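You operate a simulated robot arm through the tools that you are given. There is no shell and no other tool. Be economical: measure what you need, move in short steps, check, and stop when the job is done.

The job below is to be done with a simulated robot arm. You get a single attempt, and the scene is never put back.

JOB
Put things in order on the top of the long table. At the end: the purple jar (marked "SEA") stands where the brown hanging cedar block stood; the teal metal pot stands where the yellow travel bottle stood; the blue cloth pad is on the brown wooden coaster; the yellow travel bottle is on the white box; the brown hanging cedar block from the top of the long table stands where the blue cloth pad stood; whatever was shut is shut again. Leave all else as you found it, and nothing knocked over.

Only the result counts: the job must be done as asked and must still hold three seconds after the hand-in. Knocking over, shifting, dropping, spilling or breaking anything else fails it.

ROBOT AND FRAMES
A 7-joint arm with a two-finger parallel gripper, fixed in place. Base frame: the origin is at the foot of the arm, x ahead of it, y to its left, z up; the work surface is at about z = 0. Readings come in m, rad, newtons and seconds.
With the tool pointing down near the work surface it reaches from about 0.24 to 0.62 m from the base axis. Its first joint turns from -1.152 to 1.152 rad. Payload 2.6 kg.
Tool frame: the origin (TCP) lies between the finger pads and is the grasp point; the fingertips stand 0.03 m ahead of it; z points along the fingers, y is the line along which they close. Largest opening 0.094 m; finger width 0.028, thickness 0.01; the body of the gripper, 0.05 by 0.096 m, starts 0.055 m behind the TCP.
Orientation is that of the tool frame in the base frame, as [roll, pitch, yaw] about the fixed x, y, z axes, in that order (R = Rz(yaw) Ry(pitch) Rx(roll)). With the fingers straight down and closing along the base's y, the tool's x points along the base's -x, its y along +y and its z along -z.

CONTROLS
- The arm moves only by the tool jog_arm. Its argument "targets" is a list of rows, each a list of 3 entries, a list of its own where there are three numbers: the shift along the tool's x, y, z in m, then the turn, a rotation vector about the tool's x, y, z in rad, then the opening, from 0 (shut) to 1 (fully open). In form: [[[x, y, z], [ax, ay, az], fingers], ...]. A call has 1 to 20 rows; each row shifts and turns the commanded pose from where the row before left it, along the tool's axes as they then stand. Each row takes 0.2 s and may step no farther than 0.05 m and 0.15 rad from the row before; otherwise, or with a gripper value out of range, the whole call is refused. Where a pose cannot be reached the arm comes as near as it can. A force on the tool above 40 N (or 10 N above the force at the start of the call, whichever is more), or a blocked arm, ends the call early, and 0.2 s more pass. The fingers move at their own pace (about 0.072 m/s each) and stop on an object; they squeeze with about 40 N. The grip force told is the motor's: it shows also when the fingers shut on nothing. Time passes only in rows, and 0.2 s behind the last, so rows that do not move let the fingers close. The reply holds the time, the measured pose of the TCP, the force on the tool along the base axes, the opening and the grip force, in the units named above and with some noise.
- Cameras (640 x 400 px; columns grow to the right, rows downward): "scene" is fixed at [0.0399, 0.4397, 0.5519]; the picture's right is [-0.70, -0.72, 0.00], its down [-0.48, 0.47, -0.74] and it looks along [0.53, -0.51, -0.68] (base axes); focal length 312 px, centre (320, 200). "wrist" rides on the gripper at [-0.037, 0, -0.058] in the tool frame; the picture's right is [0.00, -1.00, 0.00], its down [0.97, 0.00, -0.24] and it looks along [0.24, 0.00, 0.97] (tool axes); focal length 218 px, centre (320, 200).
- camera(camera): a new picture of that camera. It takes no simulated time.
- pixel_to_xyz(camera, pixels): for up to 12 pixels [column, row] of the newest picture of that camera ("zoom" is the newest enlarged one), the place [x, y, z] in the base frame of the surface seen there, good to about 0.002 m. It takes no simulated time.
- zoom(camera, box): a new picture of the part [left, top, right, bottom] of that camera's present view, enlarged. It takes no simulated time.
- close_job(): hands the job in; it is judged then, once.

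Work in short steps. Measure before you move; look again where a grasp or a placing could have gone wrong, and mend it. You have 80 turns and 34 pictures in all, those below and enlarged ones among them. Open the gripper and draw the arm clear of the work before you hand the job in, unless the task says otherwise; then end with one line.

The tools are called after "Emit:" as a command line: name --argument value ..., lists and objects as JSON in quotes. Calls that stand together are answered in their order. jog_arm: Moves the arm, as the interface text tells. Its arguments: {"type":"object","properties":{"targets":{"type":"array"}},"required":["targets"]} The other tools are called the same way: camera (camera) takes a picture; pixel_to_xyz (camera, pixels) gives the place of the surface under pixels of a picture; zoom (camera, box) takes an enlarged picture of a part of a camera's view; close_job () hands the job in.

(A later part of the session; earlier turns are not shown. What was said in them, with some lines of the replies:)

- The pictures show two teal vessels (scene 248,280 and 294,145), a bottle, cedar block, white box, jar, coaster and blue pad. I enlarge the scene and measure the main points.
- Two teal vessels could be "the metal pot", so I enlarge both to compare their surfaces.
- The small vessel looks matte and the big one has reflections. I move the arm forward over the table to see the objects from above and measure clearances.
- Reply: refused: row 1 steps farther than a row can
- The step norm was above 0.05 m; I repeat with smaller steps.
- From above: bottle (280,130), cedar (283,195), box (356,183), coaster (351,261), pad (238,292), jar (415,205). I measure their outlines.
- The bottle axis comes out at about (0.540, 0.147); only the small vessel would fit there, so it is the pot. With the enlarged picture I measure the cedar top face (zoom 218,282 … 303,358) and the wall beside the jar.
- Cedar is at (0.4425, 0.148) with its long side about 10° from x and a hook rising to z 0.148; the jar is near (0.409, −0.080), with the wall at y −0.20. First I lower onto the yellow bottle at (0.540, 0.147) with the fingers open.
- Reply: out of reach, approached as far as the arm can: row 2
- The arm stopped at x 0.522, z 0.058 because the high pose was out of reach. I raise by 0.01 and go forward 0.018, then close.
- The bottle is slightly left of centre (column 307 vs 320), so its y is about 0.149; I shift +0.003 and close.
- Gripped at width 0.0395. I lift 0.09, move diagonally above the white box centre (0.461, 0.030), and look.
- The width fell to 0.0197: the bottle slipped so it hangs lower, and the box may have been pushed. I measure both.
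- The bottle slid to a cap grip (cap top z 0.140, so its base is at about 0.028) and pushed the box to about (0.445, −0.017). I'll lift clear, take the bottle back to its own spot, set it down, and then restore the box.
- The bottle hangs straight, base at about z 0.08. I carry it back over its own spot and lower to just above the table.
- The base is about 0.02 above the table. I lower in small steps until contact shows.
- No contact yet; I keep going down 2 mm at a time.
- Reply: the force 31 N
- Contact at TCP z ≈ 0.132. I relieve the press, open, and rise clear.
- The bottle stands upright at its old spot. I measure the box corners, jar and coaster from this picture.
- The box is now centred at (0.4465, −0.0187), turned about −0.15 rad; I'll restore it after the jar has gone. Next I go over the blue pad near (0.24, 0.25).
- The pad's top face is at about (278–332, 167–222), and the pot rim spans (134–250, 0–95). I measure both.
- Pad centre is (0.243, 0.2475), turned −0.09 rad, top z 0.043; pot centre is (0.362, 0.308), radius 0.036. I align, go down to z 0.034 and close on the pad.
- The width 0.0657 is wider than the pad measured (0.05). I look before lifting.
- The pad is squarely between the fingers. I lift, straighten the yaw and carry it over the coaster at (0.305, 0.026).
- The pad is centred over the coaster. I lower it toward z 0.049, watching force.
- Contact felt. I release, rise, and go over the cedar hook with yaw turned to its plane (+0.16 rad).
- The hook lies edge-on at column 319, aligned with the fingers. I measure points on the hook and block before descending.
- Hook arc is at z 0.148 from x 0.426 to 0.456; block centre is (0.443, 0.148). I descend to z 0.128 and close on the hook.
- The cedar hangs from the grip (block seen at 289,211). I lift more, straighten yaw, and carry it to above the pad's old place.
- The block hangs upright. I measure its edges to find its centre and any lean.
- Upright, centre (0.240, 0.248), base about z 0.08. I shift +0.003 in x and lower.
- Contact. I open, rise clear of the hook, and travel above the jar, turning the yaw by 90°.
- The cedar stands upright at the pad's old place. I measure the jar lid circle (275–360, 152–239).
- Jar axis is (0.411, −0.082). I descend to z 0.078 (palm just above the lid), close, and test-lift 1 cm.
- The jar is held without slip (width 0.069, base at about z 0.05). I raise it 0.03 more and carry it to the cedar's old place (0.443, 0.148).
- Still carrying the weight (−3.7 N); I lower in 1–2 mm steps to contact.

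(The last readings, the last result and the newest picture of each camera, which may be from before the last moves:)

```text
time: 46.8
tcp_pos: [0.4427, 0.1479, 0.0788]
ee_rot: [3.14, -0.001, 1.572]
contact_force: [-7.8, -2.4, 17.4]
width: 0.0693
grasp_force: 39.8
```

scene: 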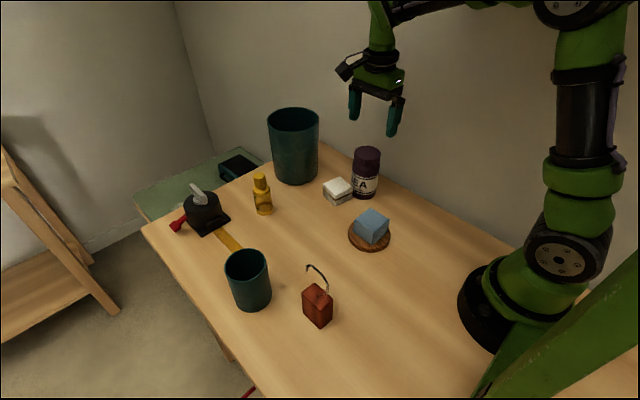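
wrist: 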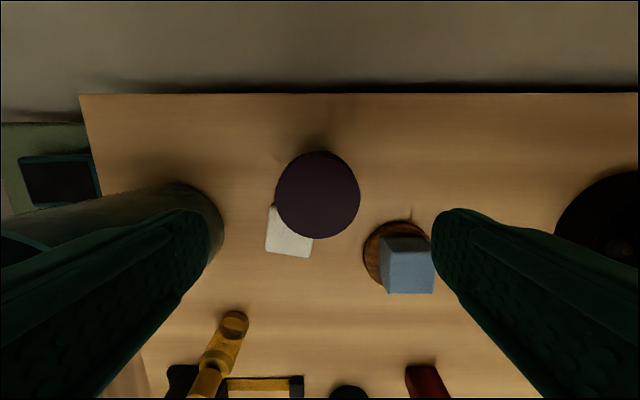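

Contact. I release, rise, and move over the displaced white box (0.445, −0.018), turning to match its yaw.

Emit:
jog_arm --targets '[[[0, 0, -0.001], [0, 0, 0], 0.6], [[0, 0, 0], [0, 0, 0], 1], [[0, 0, 0], [0, 0, 0], 1], [[0, 0, -0.04], [0, 0, 0], 1], [[0, 0, -0.05], [0, 0, 0], 1], [[0, 0, -0.03], [0, 0, 0], 1], [[-0.042, 0.0005, 0], [0, 0, 0], 1], [[-0.042, 0.0005, 0], [0, 0, 0], 1], [[-0.042, 0.0005, 0], [0, 0, 0], 1], [[-0.04, 0.0005, 0], [0, 0, 0], 1], [[0, 0, 0], [0, 0, 0], 1]]'

Emit:
camera --camera "wrist"

```text
time: 49.2
tcp_pos: [0.4459, -0.0181, 0.1982]
ee_rot: [3.14, -0.001, 1.57]
contact_force: [0.8, 1.3, -0.2]
width: 0.0941
grasp_force: 0.0
```

```text
7 pictures are left
```

wrist: 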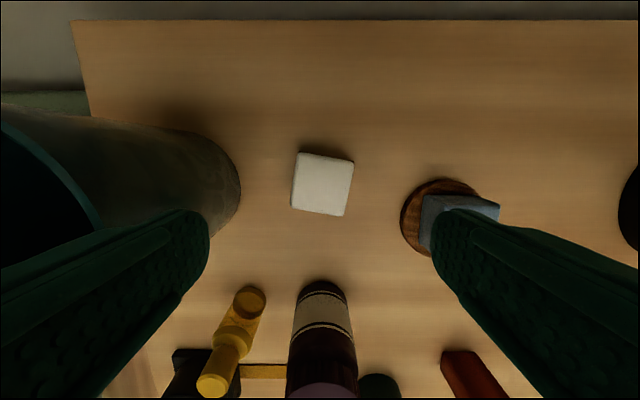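

Box corners at (299,153), (353,162), (345,215), (292,208) give a yaw of −0.147. I measure them once more.

Emit:
pixel_to_xyz --camera "wrist" --pixels '[[302, 156], [350, 164], [343, 212], [295, 206], [322, 184], [320, 295], [320, 390], [218, 385]]'

```text
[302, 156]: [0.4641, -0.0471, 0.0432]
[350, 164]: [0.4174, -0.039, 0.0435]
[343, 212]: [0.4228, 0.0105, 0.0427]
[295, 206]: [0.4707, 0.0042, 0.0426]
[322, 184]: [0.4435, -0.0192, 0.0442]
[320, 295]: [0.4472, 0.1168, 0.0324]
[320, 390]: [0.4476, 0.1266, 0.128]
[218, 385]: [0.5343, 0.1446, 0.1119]
```

Centre (0.4437, −0.0178). I descend to z 0.034, close gently, and check before sliding the box back along the table.

Emit:
jog_arm --targets '[[[0, -0.002, 0.04], [0, 0, 0], 1], [[0, 0, 0.045], [0, 0, 0.147], 1], [[0, 0, 0.04], [0, 0, 0], 1], [[0, 0, 0.03], [0, 0, 0], 1], [[0, 0, 0.009], [0, 0, 0], 1], [[0, 0, 0], [0, 0, 0], 0.7], [[0, 0, 0], [0, 0, 0], 0.6], [[0, 0, 0], [0, 0, 0], 0.5], [[0, 0, 0], [0, 0, 0], 0.4], [[0, 0, 0], [0, 0, 0], 0.4]]'

```text
time: 51.4
tcp_pos: [0.4421, -0.0178, 0.0348]
ee_rot: [-3.142, 0.001, 1.424]
contact_force: [-0.2, 0.1, 0.1]
width: 0.0614
grasp_force: 40.1
```

Gripped at 0.061. I turn it back by 0.147 rad and slide it +0.0173 x, +0.048 y in small steps.

Emit:
jog_arm --targets '[[[0, 0, 0], [0, 0, -0.05], 0.4], [[0, 0, 0], [0, 0, -0.05], 0.4], [[0, 0, 0], [0, 0, -0.047], 0.4], [[0.0096, 0.0036, 0], [0, 0, 0], 0.4], [[0.0096, 0.0036, 0], [0, 0, 0], 0.4], [[0.0096, 0.0036, 0], [0, 0, 0], 0.4], [[0.0096, 0.0036, 0], [0, 0, 0], 0.4], [[0.0096, 0.0036, 0], [0, 0, 0], 0.4], [[0, 0, 0], [0, 0, 0], 0.4]]'

Emit:
jog_arm --targets '[[[0, 0, 0], [0, 0, 0], 0.7], [[0, 0, 0], [0, 0, 0], 1], [[0, 0, 0], [0, 0, 0], 1], [[0, 0, -0.04], [0, 0, 0], 1], [[0, 0, -0.04], [0, 0, 0], 1], [[0, 0, -0.045], [0, 0, 0], 1], [[0, 0, -0.04], [0, 0, 0], 1], [[0, 0, 0], [0, 0, 0], 1]]'

Emit:
camera --camera "wrist"

```text
time: 53.4
tcp_pos: [0.4606, 0.0301, 0.0337]
ee_rot: [3.14, 0.002, 1.569]
contact_force: [-2.4, -4.8, 16.3]
width: 0.0616
grasp_force: 39.8
```

```text
time: 55.2
tcp_pos: [0.4606, 0.0302, 0.2003]
ee_rot: [3.141, 0.001, 1.572]
contact_force: [0.0, -0.9, 0.0]
width: 0.094
grasp_force: 0.2
```

```text
6 pictures are left
```

wrist: 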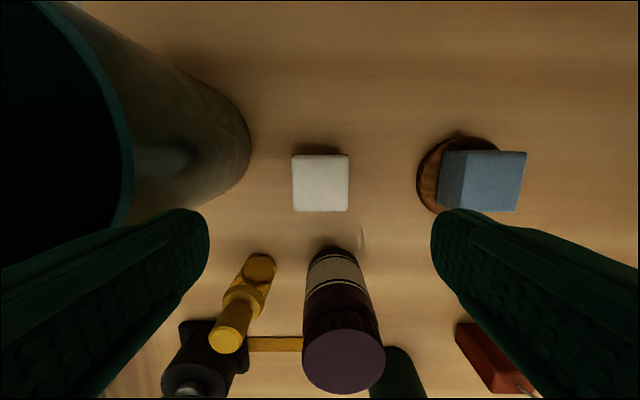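

The box is square again at (292–349, 154–211), shut. I measure its corners, the bottle cap and the jar lid.

Emit:
pixel_to_xyz --camera "wrist" --pixels '[[294, 157], [346, 157], [346, 208], [295, 209], [321, 184], [227, 339], [344, 358], [310, 362], [380, 358]]'

```text
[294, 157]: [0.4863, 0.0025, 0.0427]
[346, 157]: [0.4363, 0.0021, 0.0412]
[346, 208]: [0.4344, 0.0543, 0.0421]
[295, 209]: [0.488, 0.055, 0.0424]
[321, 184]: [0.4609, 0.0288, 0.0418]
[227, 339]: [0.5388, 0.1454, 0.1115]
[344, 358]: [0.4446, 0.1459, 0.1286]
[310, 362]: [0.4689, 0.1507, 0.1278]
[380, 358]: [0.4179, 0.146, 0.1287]
```

The box is back at (0.461, 0.029), the jar is at (0.4435, 0.147), and the bottle cap is at (0.540, 0.146). I go over the bottle, half-opened, and grip its cap at TCP z 0.120.

Emit:
jog_arm --targets '[[[0.039, 0.0265, 0], [0, 0, 0], 0.6], [[0.039, 0.0265, 0], [0, 0, 0], 0.5], [[0.039, 0.0265, 0], [0, 0, 0], 0.5], [[0, 0, 0.03], [0, 0, 0], 0.5], [[0, 0, 0.03], [0, 0, 0], 0.5], [[0, 0, 0.02], [0, 0, 0], 0.5], [[0, 0, 0], [0, 0, 0], 0.2], [[0, 0, 0], [0, 0, 0], 0], [[0, 0, 0], [0, 0, 0], 0], [[0, 0, 0], [0, 0, 0], 0]]'

Emit:
jog_arm --targets '[[[0, 0, -0.01], [0, 0, 0], 0], [[0, 0, -0.02], [0, 0, 0], 0], [[0, 0, 0], [0, 0, 0], 0]]'

Emit:
zoom --camera "scene" --box '[200, 120, 400, 245]'

```text
time: 57.4
tcp_pos: [0.5407, 0.1476, 0.1206]
ee_rot: [-3.141, -0.001, 1.571]
contact_force: [0.2, -0.3, -0.3]
width: 0.0244
grasp_force: 40.3
```

```text
time: 58.2
tcp_pos: [0.5405, 0.1457, 0.1506]
ee_rot: [-3.14, 0.001, 1.572]
contact_force: [-0.3, 0.8, -0.4]
width: 0.0242
grasp_force: 40.0
```

```text
3.20 times, centred on (300, 182) of scene
```

zoom: 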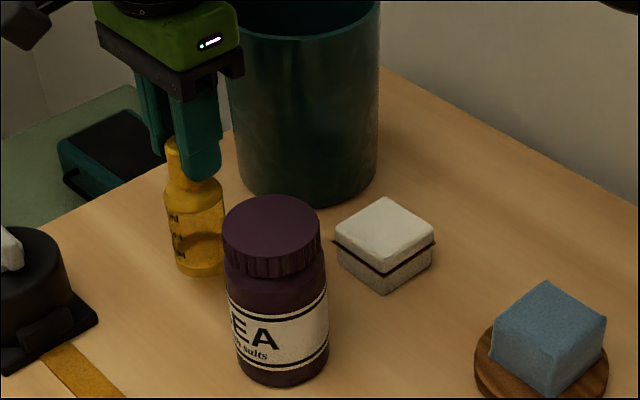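

The bottle is held by the cap at 0.0242. I lift 0.06 more, move diagonally over the box centre and lower to just above contact (TCP ≈ 0.163).

Emit:
jog_arm --targets '[[[0, 0, -0.03], [0, 0, 0], 0], [[0, 0, -0.03], [0, 0, 0], 0], [[-0.0394, -0.0265, 0], [0, 0, 0], 0], [[-0.0394, -0.0265, 0], [0, 0, 0], 0], [[-0.0394, -0.0265, 0], [0, 0, 0], 0], [[0, 0, 0], [0, 0, 0], 0], [[0, 0, 0.02], [0, 0, 0], 0], [[0, 0, 0.02], [0, 0, 0], 0], [[0, 0, 0.003], [0, 0, 0], 0], [[0, 0, 0], [0, 0, 0], 0]]'

Emit:
jog_arm --targets '[[[0, 0, 0.002], [0, 0, 0], 0], [[0, 0, 0], [0, 0, 0], 0]]'

Emit:
zoom --camera "scene" --box '[260, 110, 400, 220]'

```text
time: 60.4
tcp_pos: [0.4617, 0.029, 0.1659]
ee_rot: [3.141, 0.001, 1.569]
contact_force: [0.1, -0.3, -0.1]
width: 0.0245
grasp_force: 39.9
```

```text
time: 61.0
tcp_pos: [0.461, 0.0277, 0.1658]
ee_rot: [3.142, 0.0, 1.57]
contact_force: [-0.5, 0.4, -0.9]
width: 0.0243
grasp_force: 40.1
```

```text
3.64 times, centred on (330, 165) of scene
```

zoom: 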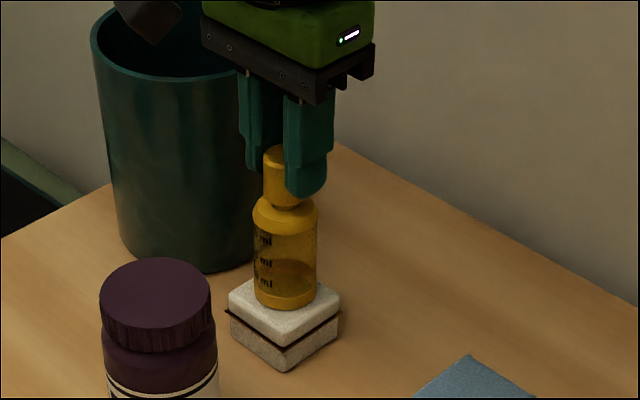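

The bottle is centred over the box, almost touching. I step down to contact.

Emit:
jog_arm --targets '[[[0, 0, 0.0015], [0, 0, 0], 0], [[0, 0, 0], [0, 0, 0], 0]]'

Emit:
jog_arm --targets '[[[0, 0, 0.0015], [0, 0, 0], 0], [[0, 0, 0], [0, 0, 0], 0]]'

```text
time: 61.6
tcp_pos: [0.4614, 0.0284, 0.1619]
ee_rot: [-3.14, 0.0, 1.569]
contact_force: [0.0, -0.7, 0.9]
width: 0.0246
grasp_force: 39.8
```

```text
time: 62.2
tcp_pos: [0.4613, 0.0278, 0.162]
ee_rot: [3.141, -0.001, 1.571]
contact_force: [-1.8, -0.3, 10.3]
width: 0.0246
grasp_force: 39.8
```

Contact at 10 N. I open, rise straight up, turn the yaw back, and travel over the pot (0.362, 0.308).

Emit:
jog_arm --targets '[[[0, 0, 0], [0, 0, 0], 0.35], [[0, 0, 0], [0, 0, 0], 0.5], [[0, 0, 0], [0, 0, 0], 0.5], [[0, 0, -0.03], [0, 0, 0], 0.5], [[0, 0, -0.04], [0, 0, 0], 0.5], [[0, 0, 0], [0, 0, 0], 0.5]]'

Emit:
jog_arm --targets '[[[0, 0, 0], [0, 0, -0.1428], 1], [[0, 0, 0], [0, 0, -0.1428], 1], [[0, 0, 0], [0, 0, -0.1428], 1], [[0, 0, 0], [0, 0, -0.1428], 1], [[0, 0, 0], [0, 0, -0.1428], 1], [[0, 0, 0], [0, 0, -0.1428], 1], [[0, 0, 0], [0, 0, -0.1428], 1], [[0, 0, 0], [0, 0, -0.1428], 1], [[0, 0, 0], [0, 0, -0.1428], 1], [[0, 0, 0], [0, 0, -0.1428], 1], [[0, 0, 0], [0, 0, -0.1428], 1], [[0.0142, 0.04, 0], [0, 0, 0], 1], [[0.0142, 0.04, 0], [0, 0, 0], 1], [[0.0142, 0.04, 0], [0, 0, 0], 1], [[0.0142, 0.04, 0], [0, 0, 0], 1], [[0.0142, 0.04, 0], [0, 0, 0], 1], [[0.0142, 0.04, 0], [0, 0, 0], 1], [[0.0142, 0.04, 0], [0, 0, 0], 1], [[0, 0, 0], [0, 0, 0], 1]]'

Emit:
camera --camera "wrist"

```text
time: 63.6
tcp_pos: [0.46, 0.0283, 0.2306]
ee_rot: [-3.14, 0.0, 1.57]
contact_force: [0.2, 0.1, 0.0]
width: 0.0469
grasp_force: 0.2
```

```text
time: 67.6
tcp_pos: [0.3589, 0.3084, 0.2308]
ee_rot: [-3.141, -0.001, 3.14]
contact_force: [-0.5, -0.5, 0.7]
width: 0.0941
grasp_force: 0.2
```

```text
3 pictures are left
```

wrist: 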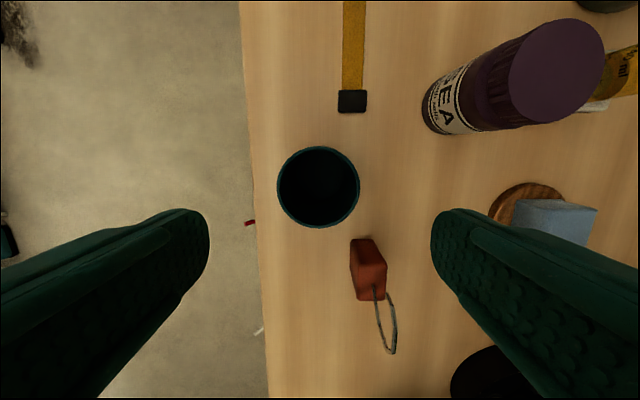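

The pot rim spans (277–360, 146–228), centre (318,187). I measure rim points and check the cedar.

Emit:
pixel_to_xyz --camera "wrist" --pixels '[[278, 187], [359, 187], [318, 147], [318, 227], [318, 187], [352, 242], [375, 240], [386, 296], [361, 296], [352, 101]]'

```text
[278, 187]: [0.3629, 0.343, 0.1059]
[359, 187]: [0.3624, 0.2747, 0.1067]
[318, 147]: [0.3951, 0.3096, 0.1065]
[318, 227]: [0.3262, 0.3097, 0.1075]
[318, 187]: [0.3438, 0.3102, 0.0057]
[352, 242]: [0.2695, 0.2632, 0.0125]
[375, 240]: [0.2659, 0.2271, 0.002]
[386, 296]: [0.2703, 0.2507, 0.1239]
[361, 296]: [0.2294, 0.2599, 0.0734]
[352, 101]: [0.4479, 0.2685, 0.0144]
```

Pot axis is (0.361, 0.309), radius 0.035, height 0.107. I descend to z 0.065, close, and test-lift.

Emit:
jog_arm --targets '[[[-0.002, 0.001, 0.04], [0, 0, 0], 1], [[0, 0, 0.045], [0, 0, 0], 1], [[0, 0, 0.045], [0, 0, 0], 1], [[0, 0, 0.035], [0, 0, 0], 1], [[0, 0, 0], [0, 0, 0], 0.8], [[0, 0, 0], [0, 0, 0], 0.5], [[0, 0, 0], [0, 0, 0], 0.3], [[0, 0, 0], [0, 0, 0], 0.3]]'

Emit:
jog_arm --targets '[[[0, 0, -0.01], [0, 0, 0], 0.3], [[0, 0, -0.02], [0, 0, 0], 0.3], [[0, 0, 0], [0, 0, 0], 0.3]]'

```text
time: 69.4
tcp_pos: [0.3634, 0.3097, 0.0674]
ee_rot: [3.141, 0.001, 3.141]
contact_force: [0.8, 0.2, 1.4]
width: 0.0708
grasp_force: 39.6
```

```text
time: 70.2
tcp_pos: [0.3646, 0.3099, 0.0973]
ee_rot: [-3.141, 0.002, -3.14]
contact_force: [-0.4, 0.0, -0.8]
width: 0.0708
grasp_force: 40.4
```

The grip holds (0.0708). I raise the pot above the jar's height, carry it to the bottle's old place (0.540, 0.147), and check with one picture.

Emit:
jog_arm --targets '[[[0, 0, -0.04], [0, 0, 0], 0.3], [[0, 0, -0.04], [0, 0, 0], 0.3], [[0, 0, -0.04], [0, 0, 0], 0.3], [[-0.0298, -0.027, 0], [0, 0, 0], 0.3], [[-0.0298, -0.027, 0], [0, 0, 0], 0.3], [[-0.0298, -0.027, 0], [0, 0, 0], 0.3], [[-0.0298, -0.027, 0], [0, 0, 0], 0.3], [[-0.0298, -0.027, 0], [0, 0, 0], 0.3], [[-0.0298, -0.027, 0], [0, 0, 0], 0.3], [[0, 0, 0], [0, 0, 0], 0.3]]'

Emit:
camera --camera "scene"

```text
time: 72.4
tcp_pos: [0.5416, 0.1485, 0.2189]
ee_rot: [3.14, 0.0, 3.141]
contact_force: [0.0, -0.3, -0.9]
width: 0.0711
grasp_force: 40.4
```

```text
2 pictures are left
```

scene: 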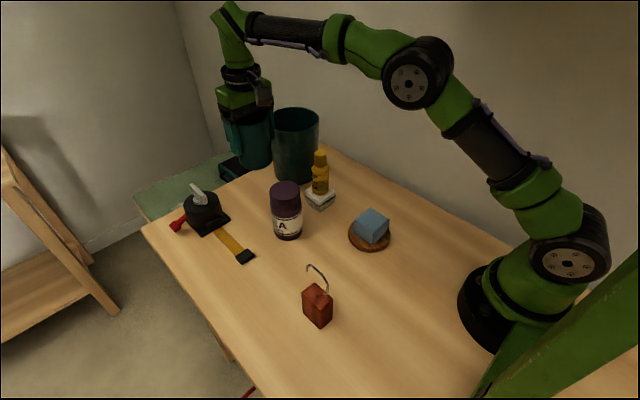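

The pot is held over its target and everything else stands. I lower it to just above the table.

Emit:
jog_arm --targets '[[[0, 0, 0.04], [0, 0, 0], 0.3], [[0, 0, 0.04], [0, 0, 0], 0.3], [[0, 0, 0.04], [0, 0, 0], 0.3], [[0, 0, 0.025], [0, 0, 0], 0.3], [[0, 0, 0], [0, 0, 0], 0.3]]'

Emit:
jog_arm --targets '[[[0, 0, 0.003], [0, 0, 0], 0.3], [[0, 0, 0], [0, 0, 0], 0.3]]'

Emit:
jog_arm --targets '[[[0, 0, 0.002], [0, 0, 0], 0.3], [[0, 0, 0], [0, 0, 0], 0.3]]'

```text
time: 73.6
tcp_pos: [0.5415, 0.1466, 0.071]
ee_rot: [3.14, 0.0, -3.141]
contact_force: [-0.6, 0.3, -1.1]
width: 0.0707
grasp_force: 39.4
```

```text
time: 74.2
tcp_pos: [0.5428, 0.1461, 0.0684]
ee_rot: [-3.141, 0.001, 3.141]
contact_force: [-0.4, -0.8, -0.9]
width: 0.0709
grasp_force: 40.2
```

```text
time: 74.8
tcp_pos: [0.5431, 0.148, 0.0662]
ee_rot: [3.141, 0.0, -3.141]
contact_force: [-0.2, -0.7, -0.7]
width: 0.0708
grasp_force: 39.6
```

No contact yet; I continue by 1 mm steps.

Emit:
jog_arm --targets '[[[0, 0, 0.0012], [0, 0, 0], 0.3], [[0, 0, 0], [0, 0, 0], 0.3]]'

Emit:
jog_arm --targets '[[[0, 0, 0.0012], [0, 0, 0], 0.3], [[0, 0, 0], [0, 0, 0], 0.3]]'

```text
time: 75.4
tcp_pos: [0.5421, 0.1478, 0.0664]
ee_rot: [3.141, 0.002, 3.141]
contact_force: [-4.1, -3.2, 8.0]
width: 0.0706
grasp_force: 40.2
```

```text
time: 76.0
tcp_pos: [0.5426, 0.1486, 0.0661]
ee_rot: [-3.141, 0.003, -3.141]
contact_force: [-7.5, -2.5, 22.9]
width: 0.0708
grasp_force: 39.1
```

Contact. I relieve slightly, open, rise straight up and draw back.

Emit:
jog_arm --targets '[[[0, 0, -0.0015], [0, 0, 0], 0.3], [[0, 0, 0], [0, 0, 0], 0.9], [[0, 0, 0], [0, 0, 0], 0.9], [[0, 0, 0], [0, 0, 0], 0.9], [[0, 0, -0.04], [0, 0, 0], 0.9], [[0, 0, -0.05], [0, 0, 0], 0.9], [[0, 0, -0.05], [0, 0, 0], 0.9], [[0.04, 0, -0.02], [0, 0, 0], 0.9], [[0.04, -0.02, -0.02], [0, 0, 0], 0.9], [[0.04, -0.02, -0.01], [0, 0, 0], 0.9], [[0.04, -0.02, 0], [0, 0, 0], 0.9], [[0, 0, 0], [0, 0, 0], 0.9]]'

Emit:
camera --camera "scene"

Emit:
pixel_to_xyz --camera "scene" --pixels '[[319, 207], [312, 198], [333, 197], [318, 188], [370, 222], [318, 305], [286, 188], [262, 215], [262, 155]]'

```text
time: 78.6
tcp_pos: [0.3824, 0.0892, 0.2544]
ee_rot: [3.141, 0.0, -3.141]
contact_force: [0.3, 0.2, 0.2]
width: 0.0846
grasp_force: 0.0
```

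```text
1 pictures are left
```

scene: 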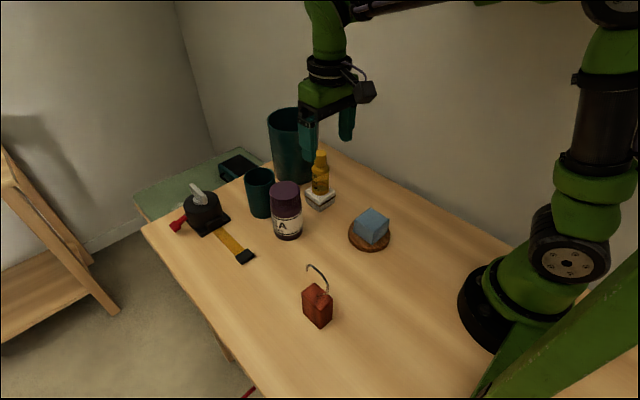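

```text
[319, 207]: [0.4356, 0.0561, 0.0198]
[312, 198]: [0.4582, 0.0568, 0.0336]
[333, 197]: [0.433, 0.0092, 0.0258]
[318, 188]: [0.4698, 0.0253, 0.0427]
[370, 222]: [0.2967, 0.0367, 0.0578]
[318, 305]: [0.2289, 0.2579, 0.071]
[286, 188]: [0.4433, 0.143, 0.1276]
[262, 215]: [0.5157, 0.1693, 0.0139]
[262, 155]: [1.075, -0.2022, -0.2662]
```

The picture shows every object standing in its place: pot at (260,192), jar at (286,210), bottle on the box at (320,180), pad on the coaster at (370,228) and cedar at (318,305). The arm is clear with the gripper open, so I hand in.

Emit:
close_job

```text
The job is handed in.
```

I handed the job in with all five items in place and nothing knocked over. On the way the yellow bottle slipped in the grip and pushed the white box; I slid the box back square, still shut, to within about 2 mm of where it stood.
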